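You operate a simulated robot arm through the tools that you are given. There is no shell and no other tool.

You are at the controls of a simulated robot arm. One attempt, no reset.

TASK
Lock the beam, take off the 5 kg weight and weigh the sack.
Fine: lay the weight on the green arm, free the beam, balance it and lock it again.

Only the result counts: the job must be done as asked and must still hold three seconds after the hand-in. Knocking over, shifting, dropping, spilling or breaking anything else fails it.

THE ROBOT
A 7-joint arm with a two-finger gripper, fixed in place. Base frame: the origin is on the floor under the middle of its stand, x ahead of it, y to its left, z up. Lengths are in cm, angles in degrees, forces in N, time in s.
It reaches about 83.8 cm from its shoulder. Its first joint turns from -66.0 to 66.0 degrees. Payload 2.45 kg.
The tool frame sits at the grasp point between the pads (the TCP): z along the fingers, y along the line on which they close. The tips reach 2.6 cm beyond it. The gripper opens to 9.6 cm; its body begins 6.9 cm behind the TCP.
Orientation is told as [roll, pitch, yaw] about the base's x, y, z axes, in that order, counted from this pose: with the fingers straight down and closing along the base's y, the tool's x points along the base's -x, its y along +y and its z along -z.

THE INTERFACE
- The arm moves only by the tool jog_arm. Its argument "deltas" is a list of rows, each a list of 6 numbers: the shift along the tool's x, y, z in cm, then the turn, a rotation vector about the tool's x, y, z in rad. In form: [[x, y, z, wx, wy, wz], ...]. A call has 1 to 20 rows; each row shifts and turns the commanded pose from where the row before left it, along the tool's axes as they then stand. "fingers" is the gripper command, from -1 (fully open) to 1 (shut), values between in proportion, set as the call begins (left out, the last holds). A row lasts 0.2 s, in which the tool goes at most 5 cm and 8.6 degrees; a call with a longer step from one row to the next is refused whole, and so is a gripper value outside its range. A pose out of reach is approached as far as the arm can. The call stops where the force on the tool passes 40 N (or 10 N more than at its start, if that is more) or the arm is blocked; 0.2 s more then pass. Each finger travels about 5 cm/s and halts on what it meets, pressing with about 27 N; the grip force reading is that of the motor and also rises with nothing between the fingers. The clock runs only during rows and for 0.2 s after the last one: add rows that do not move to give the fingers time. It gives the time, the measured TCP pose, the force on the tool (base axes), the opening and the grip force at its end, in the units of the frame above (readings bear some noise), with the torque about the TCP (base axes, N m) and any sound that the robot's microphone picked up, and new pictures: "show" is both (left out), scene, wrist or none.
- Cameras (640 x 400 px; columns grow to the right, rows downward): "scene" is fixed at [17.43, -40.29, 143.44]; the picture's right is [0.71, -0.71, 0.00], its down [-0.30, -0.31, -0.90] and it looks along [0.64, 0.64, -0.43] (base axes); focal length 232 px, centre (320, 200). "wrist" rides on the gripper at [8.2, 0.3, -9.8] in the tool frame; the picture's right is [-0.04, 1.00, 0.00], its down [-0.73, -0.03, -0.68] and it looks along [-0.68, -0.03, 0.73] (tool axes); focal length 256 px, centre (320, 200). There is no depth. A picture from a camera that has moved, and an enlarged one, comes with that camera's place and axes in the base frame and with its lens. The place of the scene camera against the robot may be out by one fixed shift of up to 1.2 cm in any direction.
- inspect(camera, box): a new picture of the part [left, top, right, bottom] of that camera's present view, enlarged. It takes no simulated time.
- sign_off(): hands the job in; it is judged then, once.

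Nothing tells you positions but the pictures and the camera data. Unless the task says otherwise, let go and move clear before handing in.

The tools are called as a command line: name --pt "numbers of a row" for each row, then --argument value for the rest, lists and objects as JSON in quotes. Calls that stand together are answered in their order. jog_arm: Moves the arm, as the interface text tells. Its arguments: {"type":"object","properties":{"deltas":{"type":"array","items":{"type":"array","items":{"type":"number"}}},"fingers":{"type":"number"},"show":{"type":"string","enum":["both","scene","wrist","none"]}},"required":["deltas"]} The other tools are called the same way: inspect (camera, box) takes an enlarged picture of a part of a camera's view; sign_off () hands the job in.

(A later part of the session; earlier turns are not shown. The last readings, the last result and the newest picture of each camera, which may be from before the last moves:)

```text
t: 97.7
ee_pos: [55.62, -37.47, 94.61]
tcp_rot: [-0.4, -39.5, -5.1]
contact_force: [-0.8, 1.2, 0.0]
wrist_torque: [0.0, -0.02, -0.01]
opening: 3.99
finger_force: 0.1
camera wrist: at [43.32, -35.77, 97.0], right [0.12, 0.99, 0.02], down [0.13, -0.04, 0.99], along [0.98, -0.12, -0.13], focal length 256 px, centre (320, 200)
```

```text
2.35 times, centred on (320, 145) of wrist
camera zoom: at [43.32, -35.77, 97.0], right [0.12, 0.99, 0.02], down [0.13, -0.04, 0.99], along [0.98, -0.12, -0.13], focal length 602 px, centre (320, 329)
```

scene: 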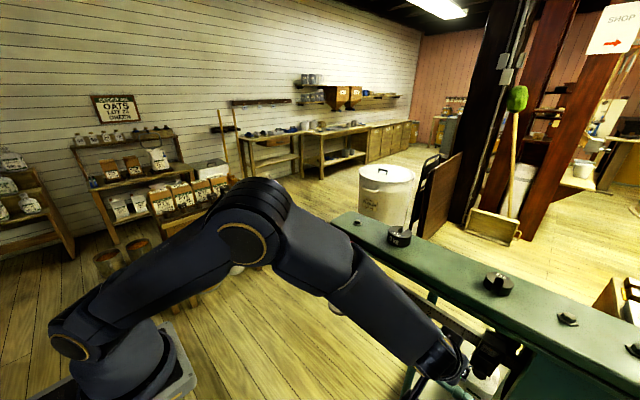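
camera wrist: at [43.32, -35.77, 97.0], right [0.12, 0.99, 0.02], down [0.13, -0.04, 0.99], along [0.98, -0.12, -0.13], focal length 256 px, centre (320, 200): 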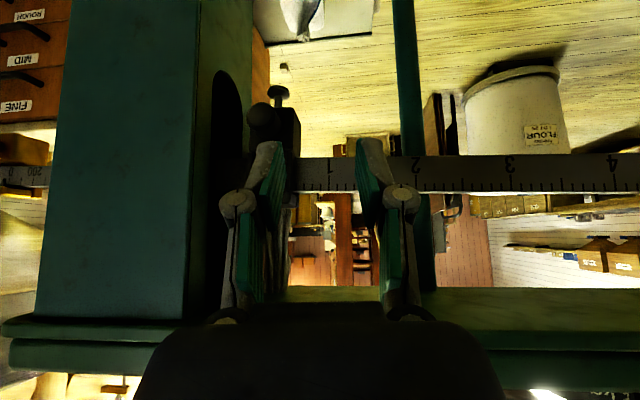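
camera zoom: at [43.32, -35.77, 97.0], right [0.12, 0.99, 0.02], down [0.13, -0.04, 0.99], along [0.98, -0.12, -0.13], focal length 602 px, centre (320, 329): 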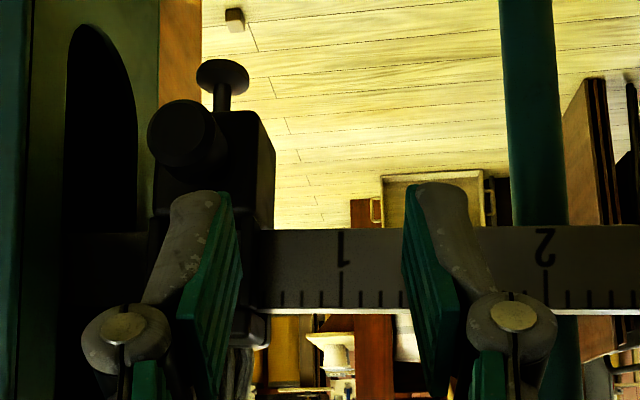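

jog_arm --pt "-0.67 -1.62 1.93 0 0 0" --pt "-0.67 -1.62 1.93 0 0 0" --pt "-0.67 -1.62 1.93 0 0 0" --pt "0 0 0 0 0 0" --show "wrist"

inspect --camera "wrist" --box '[220, 60, 420, 230]'

inspect --camera "scene" --box '[420, 310, 540, 400]'

```text
t: 98.7
ee_pos: [60.63, -42.55, 91.53]
tcp_rot: [-0.3, -39.5, -5.2]
contact_force: [0.4, 0.4, 0.1]
wrist_torque: [0.02, 0.01, -0.04]
opening: 4.02
finger_force: 0.0
camera wrist: at [48.12, -41.0, 93.89], right [0.12, 0.99, 0.02], down [0.13, -0.04, 0.99], along [0.98, -0.12, -0.13], focal length 256 px, centre (320, 200)
```

wrist: 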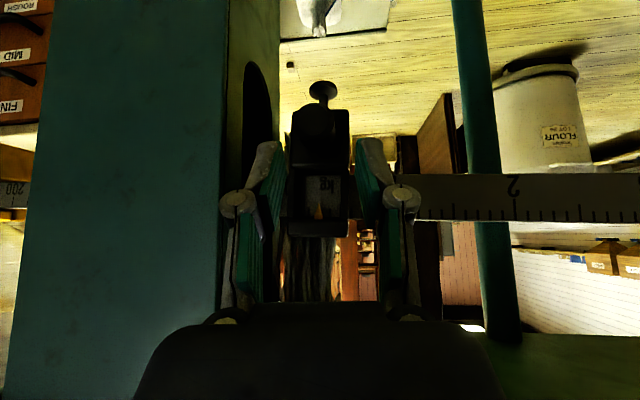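

```text
2.35 times, centred on (320, 145) of wrist
camera zoom: at [48.12, -41.0, 93.89], right [0.12, 0.99, 0.02], down [0.13, -0.04, 0.99], along [0.98, -0.12, -0.13], focal length 602 px, centre (320, 329)
```

zoom: 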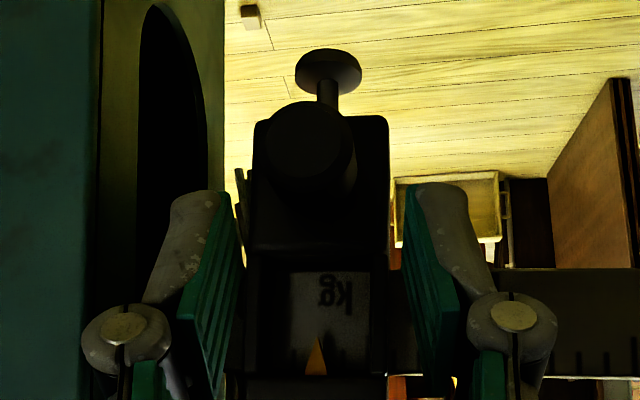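

```text
4.44 times, centred on (480, 355) of scene
camera zoom: at [17.43, -40.29, 143.44], right [0.71, -0.71, 0.0], down [-0.3, -0.31, -0.9], along [0.64, 0.64, -0.43], focal length 1032 px, centre (-391, -489)
```

zoom: 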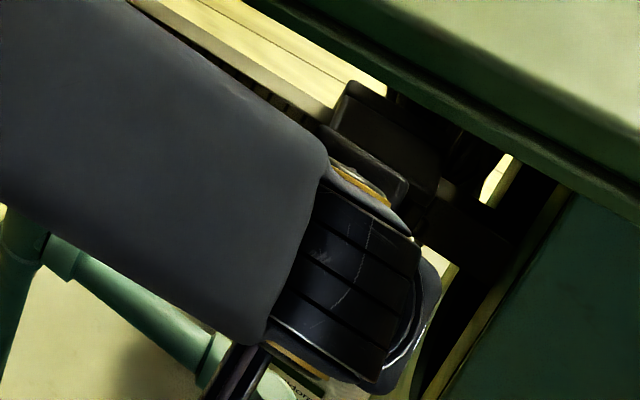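

The knob's front face is at about (64.0, -43.1, 86.7), right on the approach line. I'll advance slowly.

jog_arm --pt "0 -0.07 1.5 0 0 0" --pt "0 -0.07 1.5 0 0 0" --pt "0 -0.07 1.5 0 0 0" --pt "0 -0.06 1.45 0 0 0" --pt "0 0 0 0 0 0" --show "wrist"

inspect --camera "wrist" --box '[220, 60, 420, 230]'

```text
t: 100.0
ee_pos: [63.59, -43.52, 86.6]
tcp_rot: [-0.7, -39.0, -5.0]
contact_force: [-15.7, -1.0, 7.3]
wrist_torque: [0.07, -0.2, 1.55]
opening: 4.21
finger_force: 34.7
stopped in row 5: the force on the tool passed its limit at 41 N (the readings are from after the stop); the commanded pose is now the measured one
camera wrist: at [51.05, -41.94, 89.01], right [0.13, 0.99, 0.02], down [0.14, -0.03, 0.99], along [0.98, -0.12, -0.14], focal length 256 px, centre (320, 200)
```

wrist: 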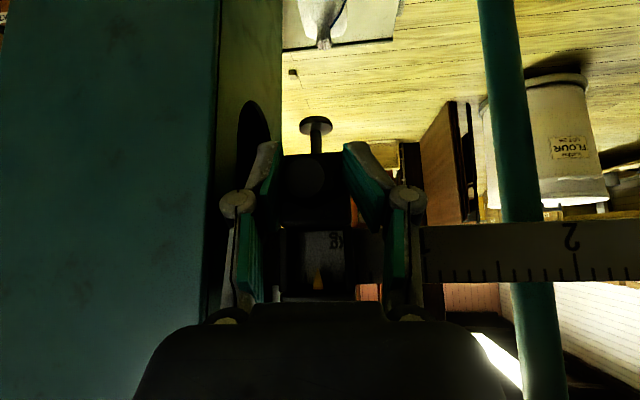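

```text
2.35 times, centred on (320, 145) of wrist
camera zoom: at [51.05, -41.94, 89.01], right [0.13, 0.99, 0.02], down [0.14, -0.03, 0.99], along [0.98, -0.12, -0.14], focal length 602 px, centre (320, 329)
```

zoom: 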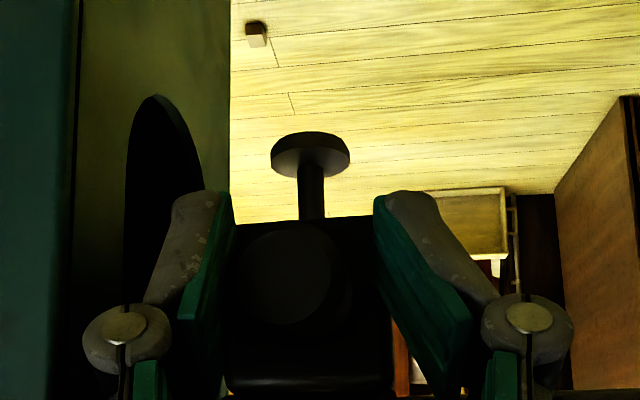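

The right fingertip met the poise body, which sits closer than I thought. I'll back off a little and recheck the positions.

jog_arm --pt "0.26 0.03 -0.87 0 0 0" --pt "0.26 0.03 -0.87 0 0 0" --pt "0 0 0 0 0 0" --show "wrist"

inspect --camera "wrist" --box '[240, 80, 420, 300]'

inspect --camera "wrist" --box '[270, 180, 420, 300]'

```text
t: 100.8
ee_pos: [62.25, -43.16, 87.57]
tcp_rot: [-0.3, -39.1, -5.3]
contact_force: [0.2, -2.0, -0.9]
wrist_torque: [0.05, 0.03, -0.01]
opening: 4.08
finger_force: 1.1
camera wrist: at [49.79, -41.5, 89.86], right [0.13, 0.99, 0.02], down [0.14, -0.04, 0.99], along [0.98, -0.12, -0.14], focal length 256 px, centre (320, 200)
```

wrist: 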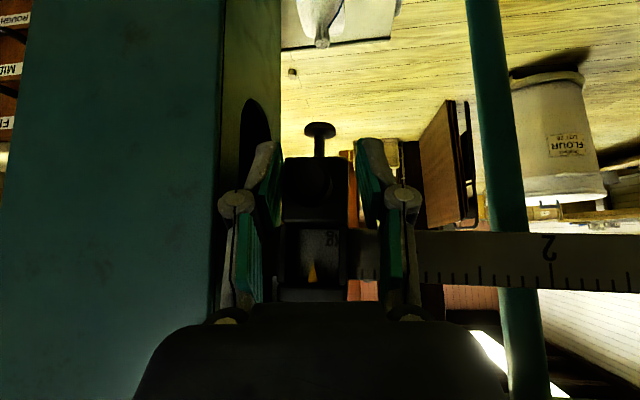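

```text
1.82 times, centred on (330, 190) of wrist
camera zoom: at [49.79, -41.5, 89.86], right [0.13, 0.99, 0.02], down [0.14, -0.04, 0.99], along [0.98, -0.12, -0.14], focal length 465 px, centre (302, 218)
```

zoom: 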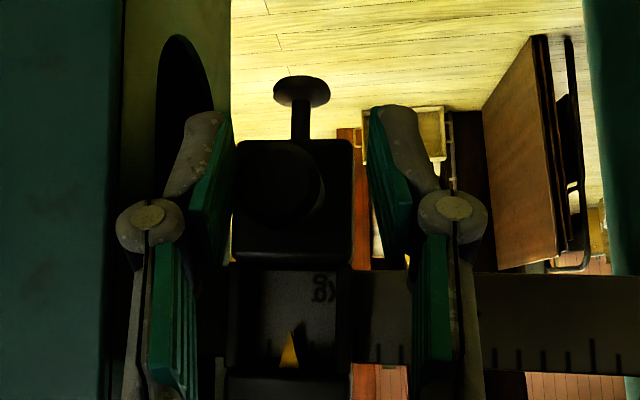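

```text
3.33 times, centred on (345, 240) of wrist
camera zoom: at [49.79, -41.5, 89.86], right [0.13, 0.99, 0.02], down [0.14, -0.04, 0.99], along [0.98, -0.12, -0.14], focal length 853 px, centre (237, 67)
```

zoom: 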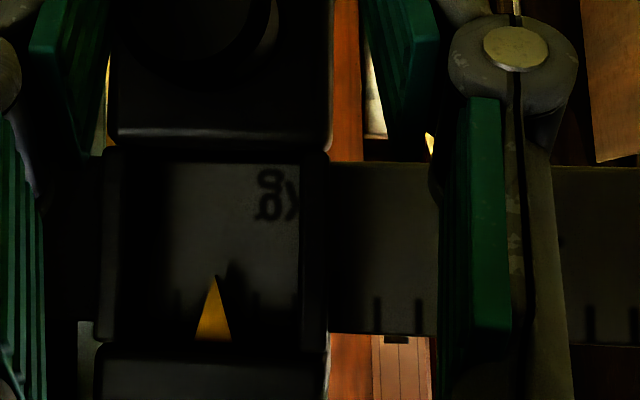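

jog_arm --pt "-0.55 -0.25 0.2 0 0 0" --pt "-0.54 -0.25 0.2 0 0 0" --pt "0 0 0 0 0 0" --show "none"

inspect --camera "wrist" --box '[240, 80, 420, 300]'

```text
t: 101.6
ee_pos: [63.16, -43.81, 87.78]
tcp_rot: [-0.4, -39.0, -5.3]
contact_force: [-8.8, 2.1, 1.4]
wrist_torque: [0.04, 0.09, 0.23]
opening: 4.17
finger_force: 1.6
```

```text
1.82 times, centred on (330, 190) of wrist
camera zoom: at [50.74, -42.15, 90.23], right [0.13, 0.99, 0.02], down [0.14, -0.04, 0.99], along [0.98, -0.12, -0.14], focal length 465 px, centre (302, 218)
```

zoom: 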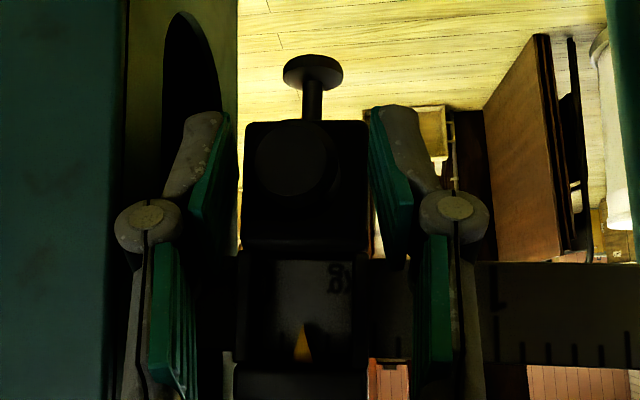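

jog_arm --pt "0.23 -0.02 -0.19 0 0 0" --pt "0 0 0 0 0 0" --show "none"

jog_arm --pt "0 0 0 0 0 0" --pt "0 0 0 0 0 0" --pt "0 0 0 0 0 0" --pt "0 0 0 0 0 0" --fingers 1 --show "wrist"

inspect --camera "wrist" --box '[240, 80, 420, 300]'

```text
t: 102.2
ee_pos: [63.03, -43.8, 87.88]
tcp_rot: [-0.3, -39.2, -5.4]
contact_force: [-0.9, 0.4, -0.1]
wrist_torque: [-0.01, -0.02, -0.01]
opening: 4.0
finger_force: 0.0
```

```text
t: 103.2
ee_pos: [62.88, -43.82, 87.84]
tcp_rot: [-0.5, -39.0, -5.2]
contact_force: [0.2, -2.6, 2.1]
wrist_torque: [0.06, -0.15, 1.04]
opening: 2.75
finger_force: 45.2
camera wrist: at [50.48, -42.22, 90.28], right [0.13, 0.99, 0.02], down [0.14, -0.04, 0.99], along [0.98, -0.12, -0.14], focal length 256 px, centre (320, 200)
```

wrist: 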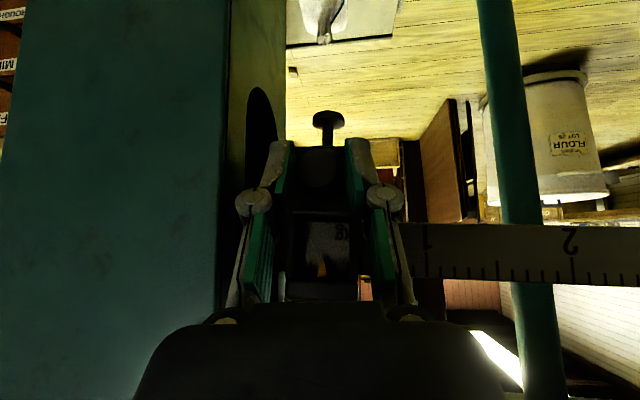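

```text
1.82 times, centred on (330, 190) of wrist
camera zoom: at [50.48, -42.22, 90.28], right [0.13, 0.99, 0.02], down [0.14, -0.04, 0.99], along [0.98, -0.12, -0.14], focal length 465 px, centre (302, 218)
```

zoom: 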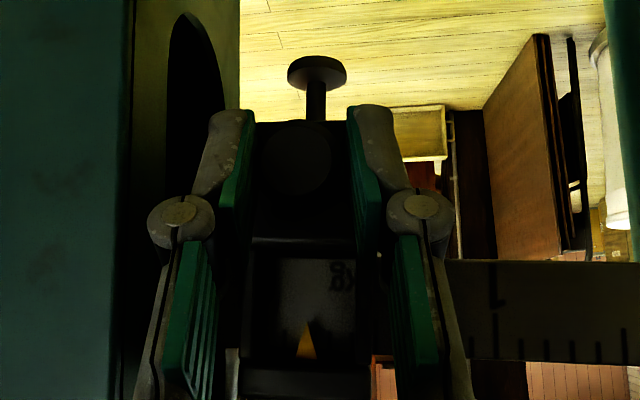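

The poise knob is gripped. Before dragging, I'll lower the grip a few millimetres so the hand rather than the stop holds the beam. The vertical force then tells me the imbalance.

jog_arm --pt "0.19 0 0.23 0 0 0" --pt "0 0 0 0 0 0" --pt "0 0 0 0 0 0" --show "none"

jog_arm --pt "0 0 0 0 0 0" --pt "0 0 0 0 0 0" --show "none"

```text
t: 104.0
ee_pos: [62.93, -43.98, 87.73]
tcp_rot: [-0.6, -39.2, -5.3]
contact_force: [2.5, -4.1, 11.0]
wrist_torque: [-0.39, -0.2, 1.04]
opening: 2.7
finger_force: 44.6
```

```text
t: 104.6
ee_pos: [62.9, -43.85, 87.66]
tcp_rot: [-0.4, -39.2, -5.3]
contact_force: [4.9, -3.2, 10.7]
wrist_torque: [-0.37, -0.59, 0.86]
opening: 2.75
finger_force: 45.1
```

The hand feels about +10.8 N upward, so the sack outweighs the poise by a moderate amount. I'll drag the poise 10 cm toward +y at constant height and measure again.

jog_arm --pt "0.087 1.245 -0.072 0 0 0" --pt "0.087 1.245 -0.072 0 0 0" --pt "0.087 1.245 -0.072 0 0 0" --pt "0.087 1.245 -0.072 0 0 0" --pt "0.087 1.245 -0.072 0 0 0" --pt "0.087 1.245 -0.072 0 0 0" --pt "0.087 1.245 -0.072 0 0 0" --pt "0.087 1.245 -0.072 0 0 0" --pt "0 0 0 0 0 0" --pt "0 0 0 0 0 0" --show "wrist"

inspect --camera "wrist" --box '[240, 80, 460, 300]'

```text
t: 106.8
ee_pos: [62.86, -33.84, 87.54]
tcp_rot: [-0.3, -38.9, -5.3]
contact_force: [-3.8, 2.6, -0.4]
wrist_torque: [-0.09, 0.1, 1.06]
opening: 2.7
finger_force: 44.7
camera wrist: at [50.48, -32.15, 89.95], right [0.13, 0.99, 0.02], down [0.14, -0.04, 0.99], along [0.98, -0.12, -0.14], focal length 256 px, centre (320, 200)
```

wrist: 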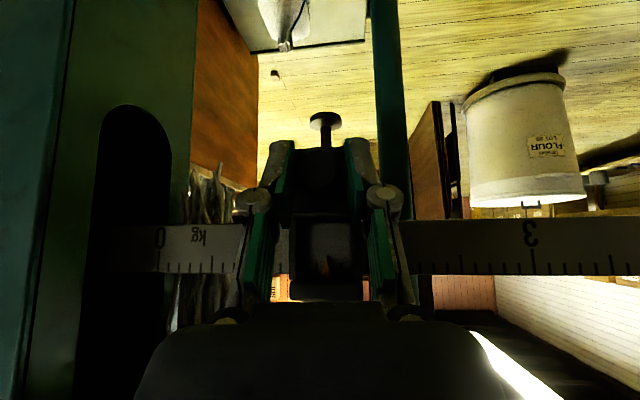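

```text
1.82 times, centred on (350, 190) of wrist
camera zoom: at [50.48, -32.15, 89.95], right [0.13, 0.99, 0.02], down [0.14, -0.04, 0.99], along [0.98, -0.12, -0.14], focal length 465 px, centre (266, 218)
```

zoom: 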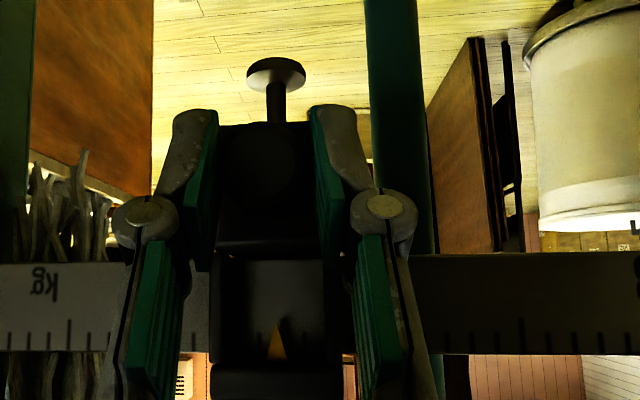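

inspect --camera "wrist" --box '[140, 220, 560, 300]'

inspect --camera "wrist" --box '[285, 205, 375, 295]'

```text
1.52 times, centred on (350, 260) of wrist
camera zoom: at [50.48, -32.15, 89.95], right [0.13, 0.99, 0.02], down [0.14, -0.04, 0.99], along [0.98, -0.12, -0.14], focal length 390 px, centre (274, 109)
```

zoom: 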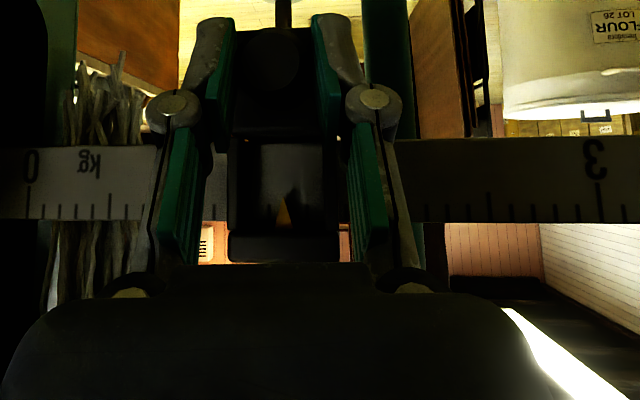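

```text
4.44 times, centred on (330, 250) of wrist
camera zoom: at [50.48, -32.15, 89.95], right [0.13, 0.99, 0.02], down [0.14, -0.04, 0.99], along [0.98, -0.12, -0.14], focal length 1138 px, centre (276, -22)
```

zoom: 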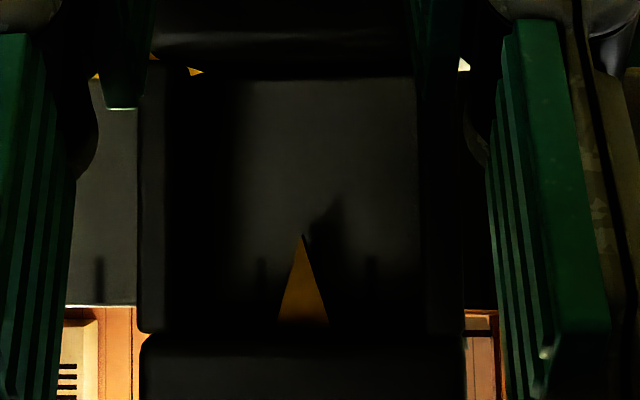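

The vertical force has dropped to about zero near a reading of 1.5 kg, with the beam close to level. I'll take a few more readings here to average out noise.

jog_arm --pt "0 0 0 0 0 0" --show "none"

jog_arm --pt "0 0 0 0 0 0" --show "none"

jog_arm --pt "0 0 0 0 0 0" --show "none"

```text
t: 107.2
ee_pos: [62.96, -33.79, 87.51]
tcp_rot: [-0.4, -39.0, -5.4]
contact_force: [-5.1, 3.0, -0.5]
wrist_torque: [0.12, 0.3, 1.13]
opening: 2.7
finger_force: 44.4
```

```text
t: 107.6
ee_pos: [62.96, -33.78, 87.48]
tcp_rot: [-0.4, -39.0, -5.4]
contact_force: [-6.9, 2.2, -2.4]
wrist_torque: [0.28, 0.38, 1.15]
opening: 2.72
finger_force: 44.9
```

```text
t: 108.0
ee_pos: [62.98, -33.97, 87.57]
tcp_rot: [-0.4, -39.1, -5.4]
contact_force: [-7.6, 1.9, -1.3]
wrist_torque: [0.27, 0.29, 1.13]
opening: 2.74
finger_force: 44.8
```

jog_arm --pt "0 0 0 0 0 0" --pt "0 0 0 0 0 0" --fingers 0.08 --show "none"

jog_arm --pt "0 0 -1.2 0 0 0" --pt "0 0 -1.2 0 0 0" --pt "0 0 -1.2 0 0 0" --pt "0 0 -1.2 0 0 0" --pt "0 0 -1.2 0 0 0" --pt "0 0 0 0 0 0" --pt "0 0 0 0 0 0" --show "wrist"

inspect --camera "wrist" --box '[100, 60, 640, 320]'

```text
t: 108.6
ee_pos: [63.03, -33.89, 87.62]
tcp_rot: [-0.5, -39.3, -5.5]
contact_force: [0.1, -0.3, -0.6]
wrist_torque: [-0.01, 0.01, 0.02]
opening: 4.4
finger_force: 0.1
```

```text
t: 110.2
ee_pos: [59.38, -33.38, 92.16]
tcp_rot: [-0.4, -39.0, -5.3]
contact_force: [-0.5, -0.1, -1.0]
wrist_torque: [0.02, 0.0, -0.01]
opening: 4.42
finger_force: 0.0
camera wrist: at [46.83, -31.83, 94.54], right [0.13, 0.99, 0.02], down [0.14, -0.04, 0.99], along [0.98, -0.12, -0.14], focal length 256 px, centre (320, 200)
```

wrist: 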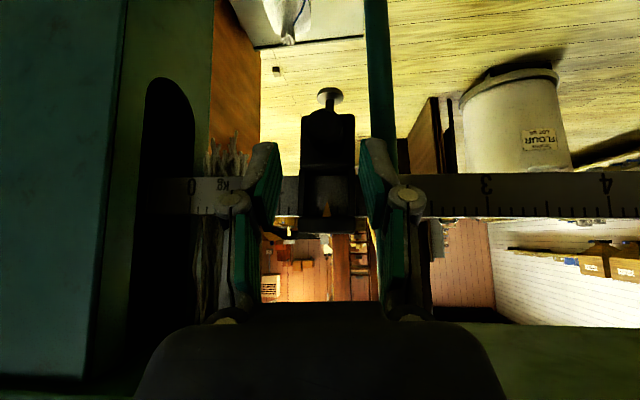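

```text
1.19 times, centred on (370, 190) of wrist
camera zoom: at [46.83, -31.83, 94.54], right [0.13, 0.99, 0.02], down [0.14, -0.04, 0.99], along [0.98, -0.12, -0.14], focal length 303 px, centre (261, 212)
```

zoom: 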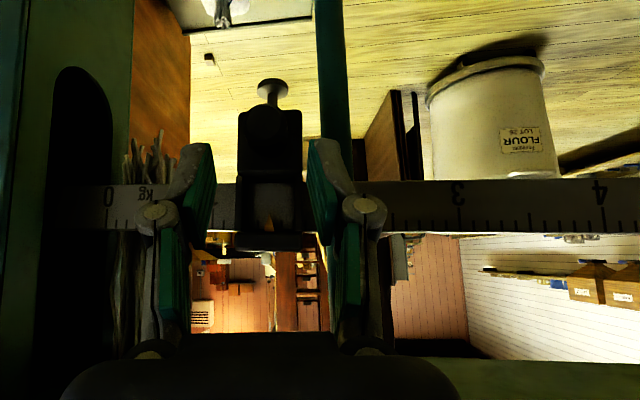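

jog_arm --pt "3.22 -0.39 -2.67 0 0 0" --pt "3.22 -0.39 -2.67 0 0 0" --pt "0.27 4.03 -0.23 0 0 0" --pt "0.27 4.03 -0.23 0 0 0" --pt "0.27 4.03 -0.23 0 0 0" --pt "0.27 4.03 -0.23 0 0 0" --pt "0.27 4.03 -0.23 0 0 0" --pt "0.27 4.03 -0.23 0 0 0" --pt "0.27 4.03 -0.23 0 0 0" --pt "0.27 4.03 -0.23 0 0 0" --pt "0.27 4.03 -0.23 0 0 0" --pt "0 0 0 0 0 0" --show "wrist"

inspect --camera "wrist" --box '[200, 100, 420, 320]'

```text
t: 112.8
ee_pos: [51.55, 3.07, 92.14]
tcp_rot: [-0.4, -39.0, -5.5]
contact_force: [0.7, -0.4, 0.2]
wrist_torque: [-0.03, 0.01, 0.03]
opening: 4.42
finger_force: 0.0
camera wrist: at [39.03, 4.66, 94.48], right [0.13, 0.99, 0.02], down [0.14, -0.04, 0.99], along [0.98, -0.13, -0.14], focal length 256 px, centre (320, 200)
```

wrist: 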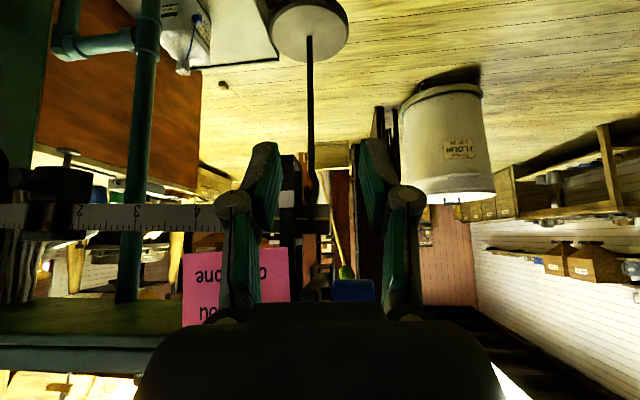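

```text
1.82 times, centred on (310, 210) of wrist
camera zoom: at [39.03, 4.66, 94.48], right [0.13, 0.99, 0.02], down [0.14, -0.04, 0.99], along [0.98, -0.13, -0.14], focal length 465 px, centre (338, 182)
```

zoom: 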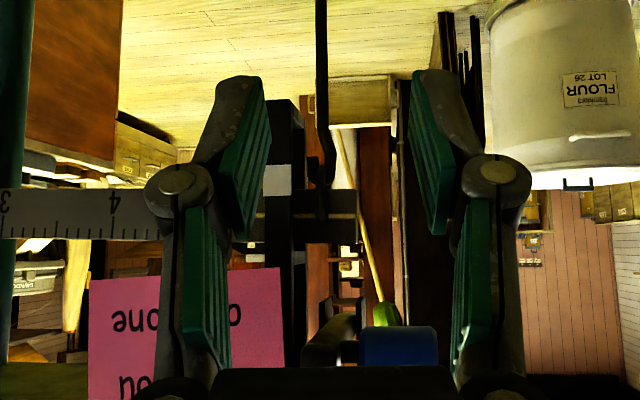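

inspect --camera "wrist" --box '[270, 140, 370, 260]'

inspect --camera "scene" --box '[310, 230, 420, 340]'

```text
3.33 times, centred on (320, 200) of wrist
camera zoom: at [39.03, 4.66, 94.48], right [0.13, 0.99, 0.02], down [0.14, -0.04, 0.99], along [0.98, -0.13, -0.14], focal length 853 px, centre (320, 200)
```

zoom: 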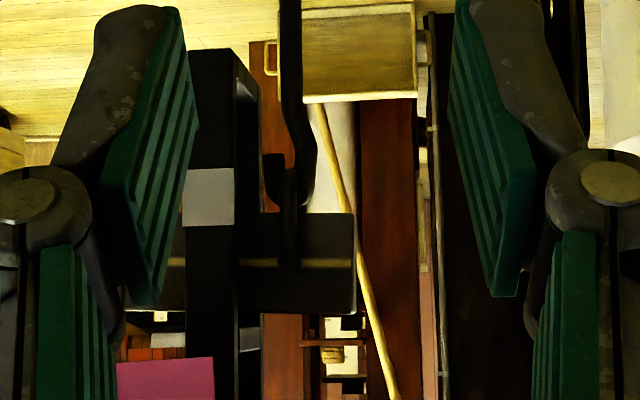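

```text
3.64 times, centred on (365, 285) of scene
camera zoom: at [17.43, -40.29, 143.44], right [0.71, -0.71, 0.0], down [-0.3, -0.31, -0.9], along [0.64, 0.64, -0.43], focal length 845 px, centre (156, -109)
```

zoom: 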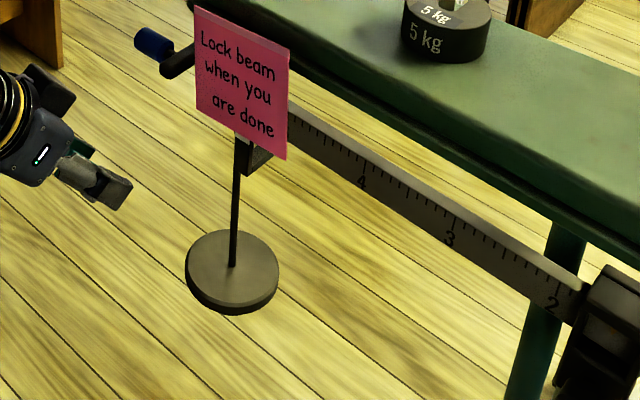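

jog_arm --pt "0 0 0 0 0 0" --pt "0 0 0 0 0 0" --pt "0 0 0 0 0 0" --pt "0 0 0 0 0 0" --pt "0 0 0 0 0 0" --show "none"

inspect --camera "wrist" --box '[270, 140, 370, 260]'

```text
t: 114.0
ee_pos: [51.5, 3.07, 92.05]
tcp_rot: [-0.4, -39.1, -5.4]
contact_force: [0.1, 0.0, 0.4]
wrist_torque: [0.0, -0.01, -0.02]
opening: 4.41
finger_force: 0.0
```

```text
3.33 times, centred on (320, 200) of wrist
camera zoom: at [39.03, 4.63, 94.48], right [0.13, 0.99, 0.02], down [0.14, -0.04, 0.99], along [0.98, -0.12, -0.14], focal length 853 px, centre (320, 200)
```

zoom: 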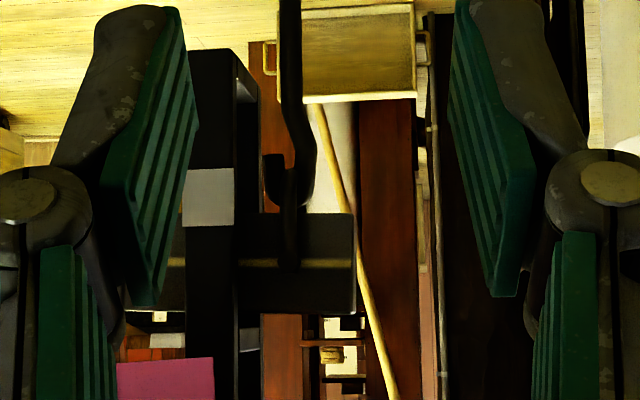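

The beam tip's yellow line sits about 2.2 cm above the white balance patch, at the upper stop, so the sack is a little heavier than 1.5 kg. I'll go back to the poise.

jog_arm --pt "-0.27 -4.03 0.23 0 0 0" --pt "-0.27 -4.03 0.23 0 0 0" --pt "-0.27 -4.03 0.23 0 0 0" --pt "-0.27 -4.03 0.23 0 0 0" --pt "-0.27 -4.03 0.23 0 0 0" --pt "-0.27 -4.03 0.23 0 0 0" --pt "-0.27 -4.03 0.23 0 0 0" --pt "-0.27 -4.03 0.23 0 0 0" --pt "-0.27 -4.03 0.23 0 0 0" --pt "-3.0 0.37 2.5 0 0 0" --pt "-3.0 0.37 2.5 0 0 0" --pt "0 0 0 0 0 0" --show "wrist"

inspect --camera "wrist" --box '[160, 60, 480, 260]'

inspect --camera "scene" --box '[310, 230, 420, 340]'

```text
t: 116.6
ee_pos: [58.64, -33.51, 92.21]
tcp_rot: [-0.3, -39.1, -5.3]
contact_force: [-0.1, -0.5, 0.3]
wrist_torque: [0.04, 0.01, 0.0]
opening: 4.42
finger_force: 0.0
camera wrist: at [46.19, -31.9, 94.61], right [0.13, 0.99, 0.02], down [0.14, -0.04, 0.99], along [0.98, -0.12, -0.14], focal length 256 px, centre (320, 200)
```

wrist: 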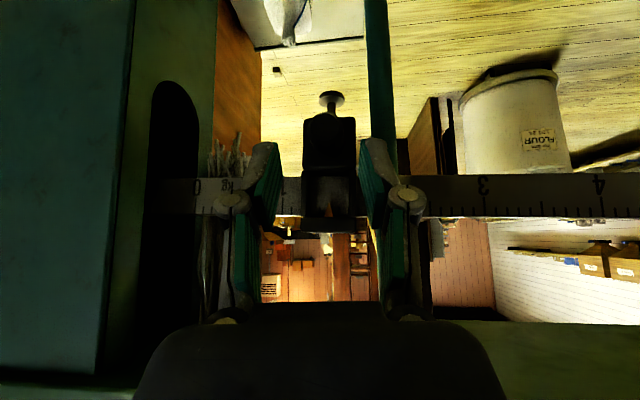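

```text
2.00 times, centred on (320, 160) of wrist
camera zoom: at [46.19, -31.9, 94.61], right [0.13, 0.99, 0.02], down [0.14, -0.04, 0.99], along [0.98, -0.12, -0.14], focal length 512 px, centre (320, 280)
```

zoom: 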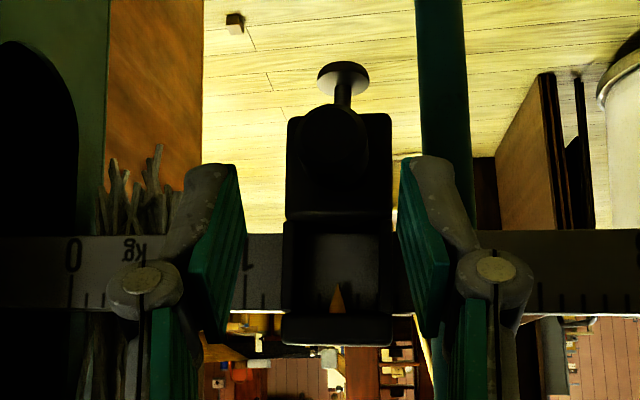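

```text
3.64 times, centred on (365, 285) of scene
camera zoom: at [17.43, -40.29, 143.44], right [0.71, -0.71, 0.0], down [-0.3, -0.31, -0.9], along [0.64, 0.64, -0.43], focal length 845 px, centre (156, -109)
```

zoom: 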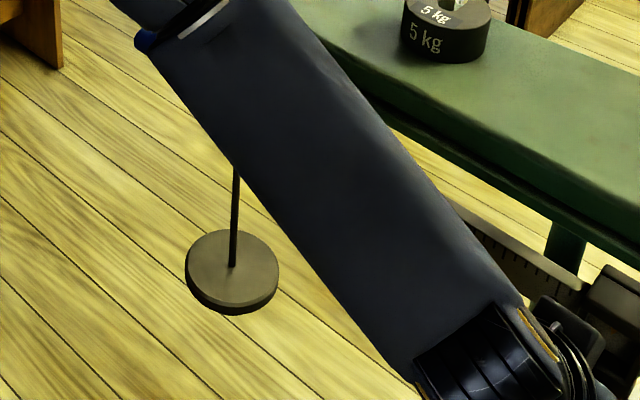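

jog_arm --pt "-0.18 0.095 1.48 0 0 0" --pt "-0.18 0.095 1.48 0 0 0" --pt "-0.18 0.095 1.48 0 0 0" --pt "-0.15 0.095 1.4 0 0 0" --pt "0 0 0 0 0 0" --show "none"

jog_arm --pt "0 0 0 0 0 0" --pt "0 0 0 0 0 0" --fingers 0.33 --show "wrist"

inspect --camera "wrist" --box '[160, 60, 480, 260]'

inspect --camera "scene" --box '[310, 230, 420, 340]'

```text
t: 117.8
ee_pos: [63.09, -33.49, 88.2]
tcp_rot: [-0.4, -39.0, -5.4]
contact_force: [0.8, -0.3, 0.0]
wrist_torque: [0.02, 0.0, 0.01]
opening: 4.44
finger_force: 0.0
```

```text
t: 118.4
ee_pos: [62.95, -33.36, 88.18]
tcp_rot: [-0.4, -39.1, -5.3]
contact_force: [1.1, -0.2, 0.6]
wrist_torque: [-0.01, 0.01, 0.01]
opening: 3.23
finger_force: 0.0
camera wrist: at [50.56, -31.76, 90.59], right [0.13, 0.99, 0.02], down [0.14, -0.04, 0.99], along [0.98, -0.12, -0.14], focal length 256 px, centre (320, 200)
```

wrist: 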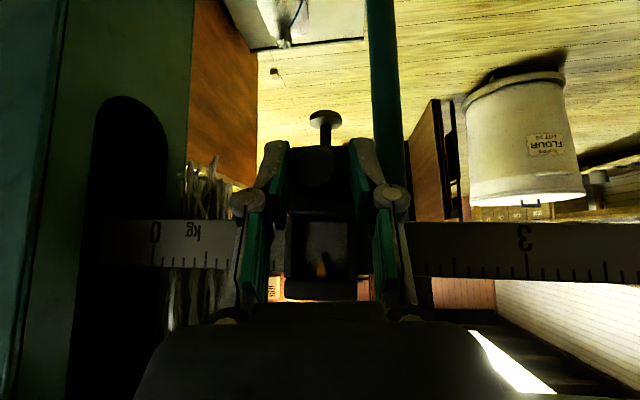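

```text
2.00 times, centred on (320, 160) of wrist
camera zoom: at [50.56, -31.76, 90.59], right [0.13, 0.99, 0.02], down [0.14, -0.04, 0.99], along [0.98, -0.12, -0.14], focal length 512 px, centre (320, 280)
```

zoom: 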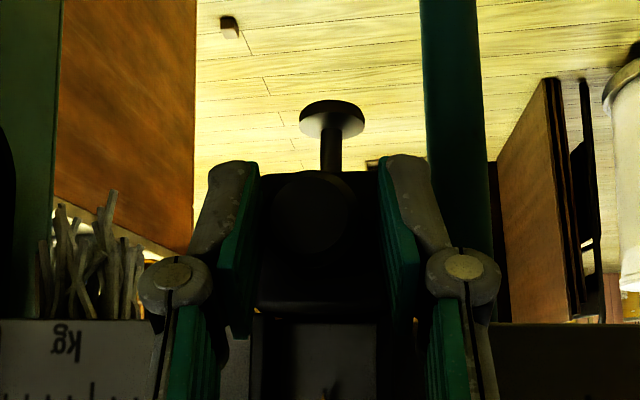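

```text
3.64 times, centred on (365, 285) of scene
camera zoom: at [17.43, -40.29, 143.44], right [0.71, -0.71, 0.0], down [-0.3, -0.31, -0.9], along [0.64, 0.64, -0.43], focal length 845 px, centre (156, -109)
```

zoom: 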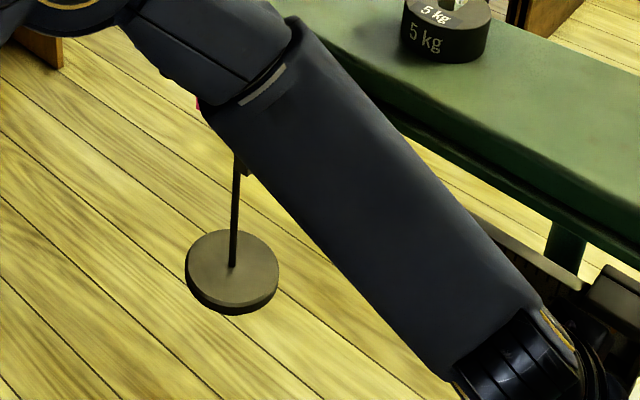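

The knob is caged without contact and the hanger disc is visible in the scene view as a height gauge. I'll nudge the poise +y in small steps, centre the cage again, and watch the disc.

jog_arm --pt "0.02 0.3 -0.017 0 0 0" --pt "0.02 0.3 -0.017 0 0 0" --pt "0.02 0.3 -0.017 0 0 0" --pt "0.02 0.3 -0.017 0 0 0" --pt "0.02 0.3 -0.017 0 0 0" --pt "-0.02 -0.25 0.014 0 0 0" --pt "-0.02 -0.2 0.014 0 0 0" --pt "0 0 0 0 0 0" --pt "0 0 0 0 0 0" --pt "0 0 0 0 0 0" --pt "0 0 0 0 0 0" --pt "0 0 0 0 0 0" --show "none"

inspect --camera "scene" --box '[310, 230, 420, 340]'

inspect --camera "wrist" --box '[160, 60, 480, 260]'

```text
t: 121.0
ee_pos: [62.99, -32.33, 88.13]
tcp_rot: [-0.4, -39.0, -5.3]
contact_force: [0.3, -0.6, 0.4]
wrist_torque: [0.03, -0.06, 0.01]
opening: 3.22
finger_force: 0.0
```

```text
3.64 times, centred on (365, 285) of scene
camera zoom: at [17.43, -40.29, 143.44], right [0.71, -0.71, 0.0], down [-0.3, -0.31, -0.9], along [0.64, 0.64, -0.43], focal length 845 px, centre (156, -109)
```

zoom: 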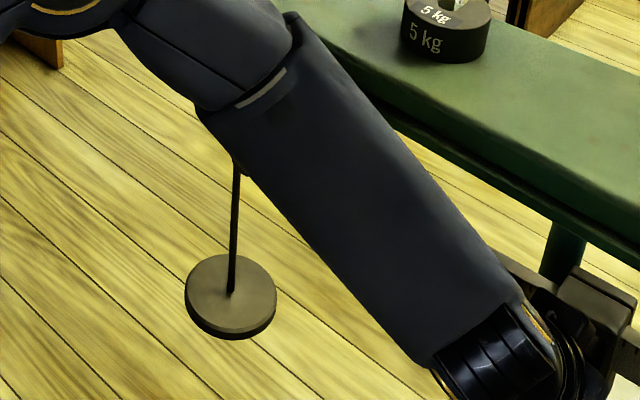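

```text
2.00 times, centred on (320, 160) of wrist
camera zoom: at [50.46, -30.68, 90.54], right [0.13, 0.99, 0.02], down [0.14, -0.04, 0.99], along [0.98, -0.12, -0.14], focal length 512 px, centre (320, 280)
```

zoom: 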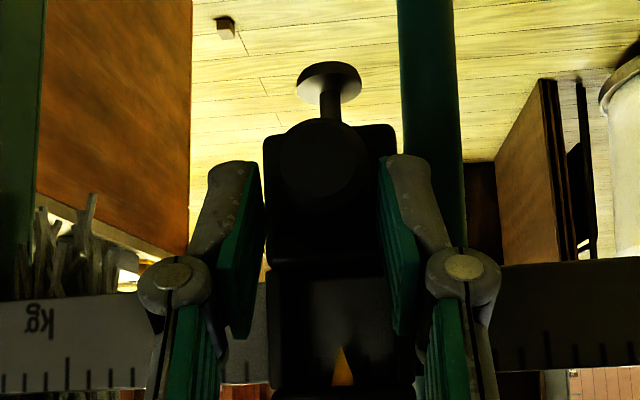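

jog_arm --pt "0 0 0 0 0 0" --pt "0 0 0 0 0 0" --pt "0 0 0 0 0 0" --pt "0 0 0 0 0 0" --show "none"

inspect --camera "scene" --box '[310, 230, 420, 340]'

inspect --camera "wrist" --box '[220, 60, 420, 290]'

```text
t: 122.0
ee_pos: [62.98, -32.24, 88.19]
tcp_rot: [-0.4, -39.2, -5.3]
contact_force: [-0.2, -0.1, 0.0]
wrist_torque: [0.0, 0.02, -0.01]
opening: 3.25
finger_force: 0.0
```

```text
3.64 times, centred on (365, 285) of scene
camera zoom: at [17.43, -40.29, 143.44], right [0.71, -0.71, 0.0], down [-0.3, -0.31, -0.9], along [0.64, 0.64, -0.43], focal length 845 px, centre (156, -109)
```

zoom: 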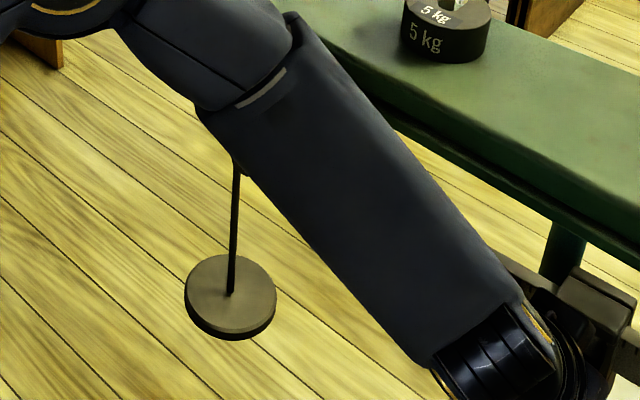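

```text
1.74 times, centred on (320, 175) of wrist
camera zoom: at [50.46, -30.68, 90.54], right [0.13, 0.99, 0.02], down [0.14, -0.04, 0.99], along [0.98, -0.12, -0.14], focal length 445 px, centre (320, 244)
```

zoom: 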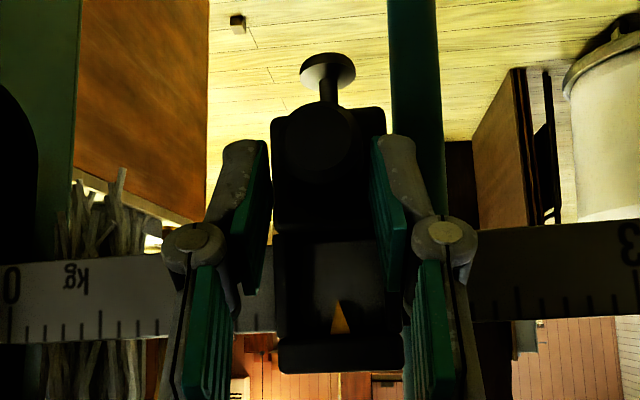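

The beam now rests tip-low, so the balance lies between these two positions. I'll nudge the poise back about half a centimetre.

jog_arm --pt "-0.02 -0.3 0.017 0 0 0" --pt "-0.02 -0.3 0.017 0 0 0" --pt "-0.02 -0.25 0.017 0 0 0" --pt "-0.02 -0.25 0.017 0 0 0" --pt "0.02 0.28 -0.014 0 0 0" --pt "0.02 0.25 -0.014 0 0 0" --pt "0 0 0 0 0 0" --pt "0 0 0 0 0 0" --pt "0 0 0 0 0 0" --pt "0 0 0 0 0 0" --pt "0 0 0 0 0 0" --pt "0 0 0 0 0 0" --show "none"

inspect --camera "scene" --box '[310, 230, 420, 340]'

inspect --camera "wrist" --box '[220, 60, 420, 290]'

```text
t: 124.6
ee_pos: [63.19, -32.75, 88.26]
tcp_rot: [-0.4, -39.1, -5.4]
contact_force: [0.3, -0.4, 0.2]
wrist_torque: [-0.01, 0.03, -0.01]
opening: 3.22
finger_force: 0.1
```

```text
3.64 times, centred on (365, 285) of scene
camera zoom: at [17.43, -40.29, 143.44], right [0.71, -0.71, 0.0], down [-0.3, -0.31, -0.9], along [0.64, 0.64, -0.43], focal length 845 px, centre (156, -109)
```

zoom: 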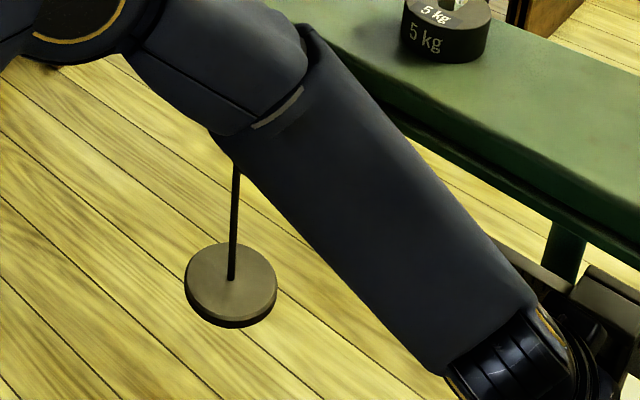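

```text
1.74 times, centred on (320, 175) of wrist
camera zoom: at [50.57, -31.29, 90.66], right [0.13, 0.99, 0.02], down [0.14, -0.04, 0.99], along [0.98, -0.12, -0.14], focal length 445 px, centre (320, 244)
```

zoom: 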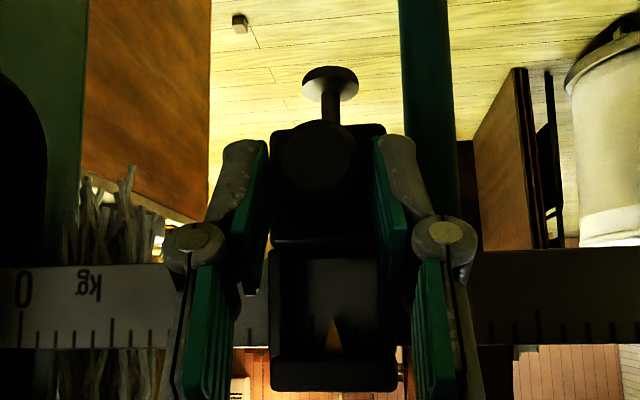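

jog_arm --pt "0 0 0 0 0 0" --pt "0 0 0 0 0 0" --pt "0 0 0 0 0 0" --pt "0 0 0 0 0 0" --pt "0 0 0 0 0 0" --pt "0 0 0 0 0 0" --pt "0 0 0 0 0 0" --pt "0 0 0 0 0 0" --show "none"

inspect --camera "scene" --box '[310, 230, 420, 340]'

inspect --camera "wrist" --box '[220, 60, 420, 290]'

```text
t: 126.4
ee_pos: [63.0, -33.11, 88.28]
tcp_rot: [-0.5, -39.1, -5.3]
contact_force: [0.3, -0.1, 1.2]
wrist_torque: [0.02, 0.03, 0.01]
opening: 3.22
finger_force: 0.0
```

```text
3.64 times, centred on (365, 285) of scene
camera zoom: at [17.43, -40.29, 143.44], right [0.71, -0.71, 0.0], down [-0.3, -0.31, -0.9], along [0.64, 0.64, -0.43], focal length 845 px, centre (156, -109)
```

zoom: 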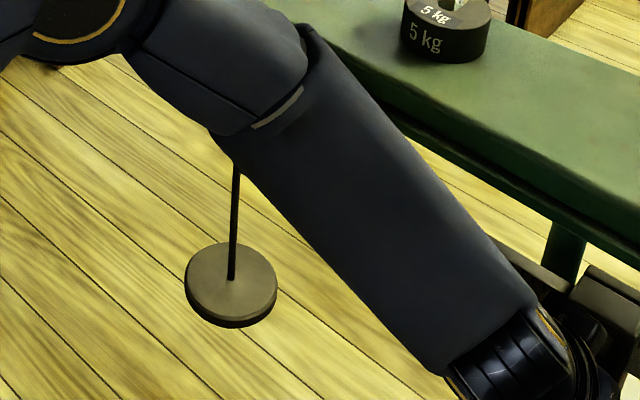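

```text
1.74 times, centred on (320, 175) of wrist
camera zoom: at [50.57, -31.29, 90.66], right [0.13, 0.99, 0.02], down [0.14, -0.04, 0.99], along [0.98, -0.12, -0.14], focal length 445 px, centre (320, 244)
```

zoom: 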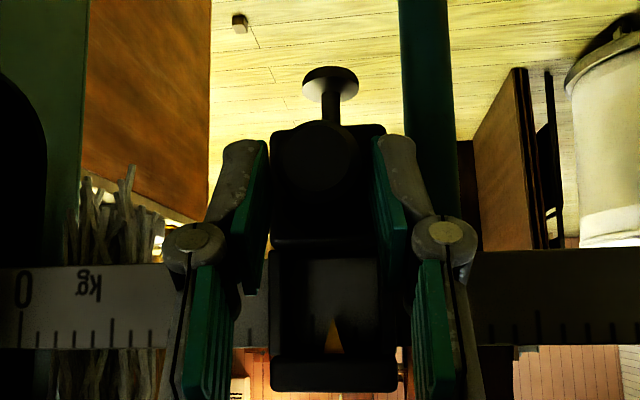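

The beam now floats between its stops, so it has a restoring force and I can trim it. I'll open the cage, back out without touching, and view the tip mark.

jog_arm --pt "0 0 0 0 0 0" --pt "0 0 -1.2 0 0 0" --pt "0 0 -1.2 0 0 0" --pt "0 0 -1.2 0 0 0" --pt "0 0 -1.2 0 0 0" --pt "0 0 -1.2 0 0 0" --pt "3.0 -0.37 -2.5 0 0 0" --pt "3.0 -0.37 -2.5 0 0 0" --pt "0.27 4.03 -0.23 0 0 0" --pt "0.27 4.03 -0.23 0 0 0" --pt "0.27 4.03 -0.23 0 0 0" --pt "0.27 4.03 -0.23 0 0 0" --pt "0.27 4.03 -0.23 0 0 0" --pt "0.27 4.03 -0.23 0 0 0" --pt "0.27 4.03 -0.23 0 0 0" --pt "0.27 4.03 -0.23 0 0 0" --pt "0.27 4.03 -0.23 0 0 0" --pt "0 0 0 0 0 0" --fingers 0.08 --show "wrist"

inspect --camera "wrist" --box '[270, 140, 370, 260]'

inspect --camera "scene" --box '[310, 230, 420, 340]'

```text
t: 130.2
ee_pos: [51.66, 3.93, 92.96]
tcp_rot: [-0.4, -39.1, -5.3]
contact_force: [-0.4, 0.1, 0.1]
wrist_torque: [0.01, 0.01, -0.02]
opening: 4.42
finger_force: 0.0
camera wrist: at [39.2, 5.55, 95.32], right [0.13, 0.99, 0.02], down [0.14, -0.04, 0.99], along [0.98, -0.12, -0.14], focal length 256 px, centre (320, 200)
```

wrist: 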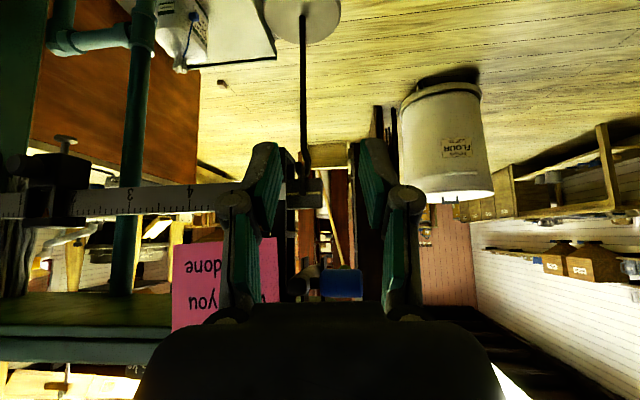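

```text
3.33 times, centred on (320, 200) of wrist
camera zoom: at [39.2, 5.55, 95.32], right [0.13, 0.99, 0.02], down [0.14, -0.04, 0.99], along [0.98, -0.12, -0.14], focal length 853 px, centre (320, 200)
```

zoom: 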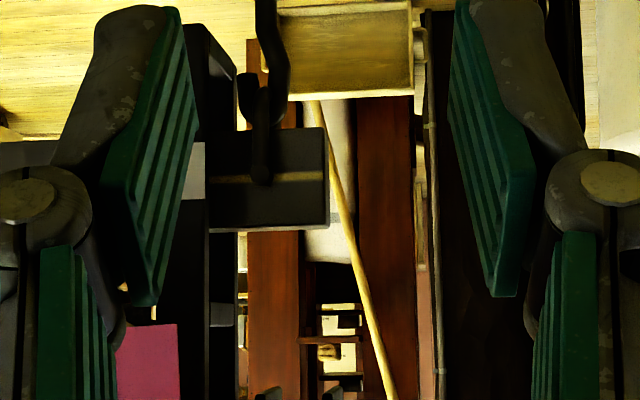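

```text
3.64 times, centred on (365, 285) of scene
camera zoom: at [17.43, -40.29, 143.44], right [0.71, -0.71, 0.0], down [-0.3, -0.31, -0.9], along [0.64, 0.64, -0.43], focal length 845 px, centre (156, -109)
```

zoom: 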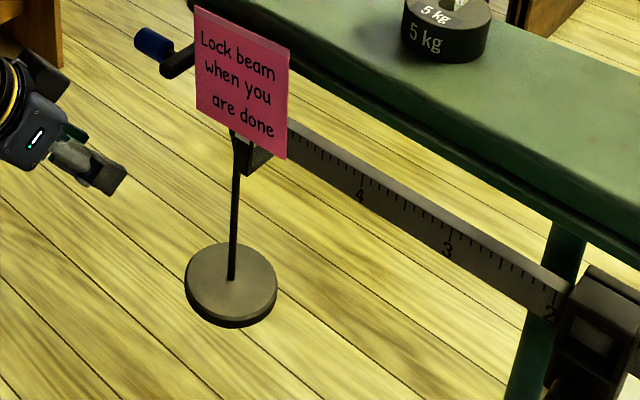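

jog_arm --pt "0 0 0 0 0 0" --pt "0 0 0 0 0 0" --pt "0 0 0 0 0 0" --pt "0 0 0 0 0 0" --fingers -1 --show "none"

inspect --camera "wrist" --box '[250, 140, 350, 240]'

inspect --camera "wrist" --box '[0, 130, 200, 240]'

```text
t: 131.2
ee_pos: [51.69, 3.91, 92.94]
tcp_rot: [-0.4, -39.1, -5.3]
contact_force: [0.2, 0.7, -0.3]
wrist_torque: [-0.01, 0.01, -0.02]
opening: 9.61
finger_force: 0.0
```

```text
4.00 times, centred on (300, 190) of wrist
camera zoom: at [39.2, 5.52, 95.32], right [0.13, 0.99, 0.02], down [0.14, -0.04, 0.99], along [0.98, -0.12, -0.14], focal length 1024 px, centre (400, 240)
```

zoom: 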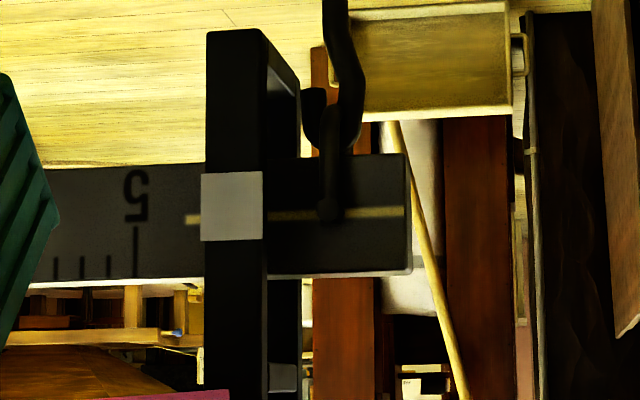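

```text
3.20 times, centred on (100, 185) of wrist
camera zoom: at [39.2, 5.52, 95.32], right [0.13, 0.99, 0.02], down [0.14, -0.04, 0.99], along [0.98, -0.12, -0.14], focal length 819 px, centre (1024, 248)
```

zoom: 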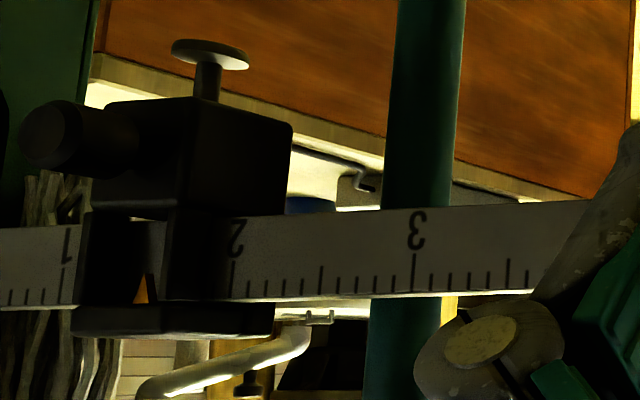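

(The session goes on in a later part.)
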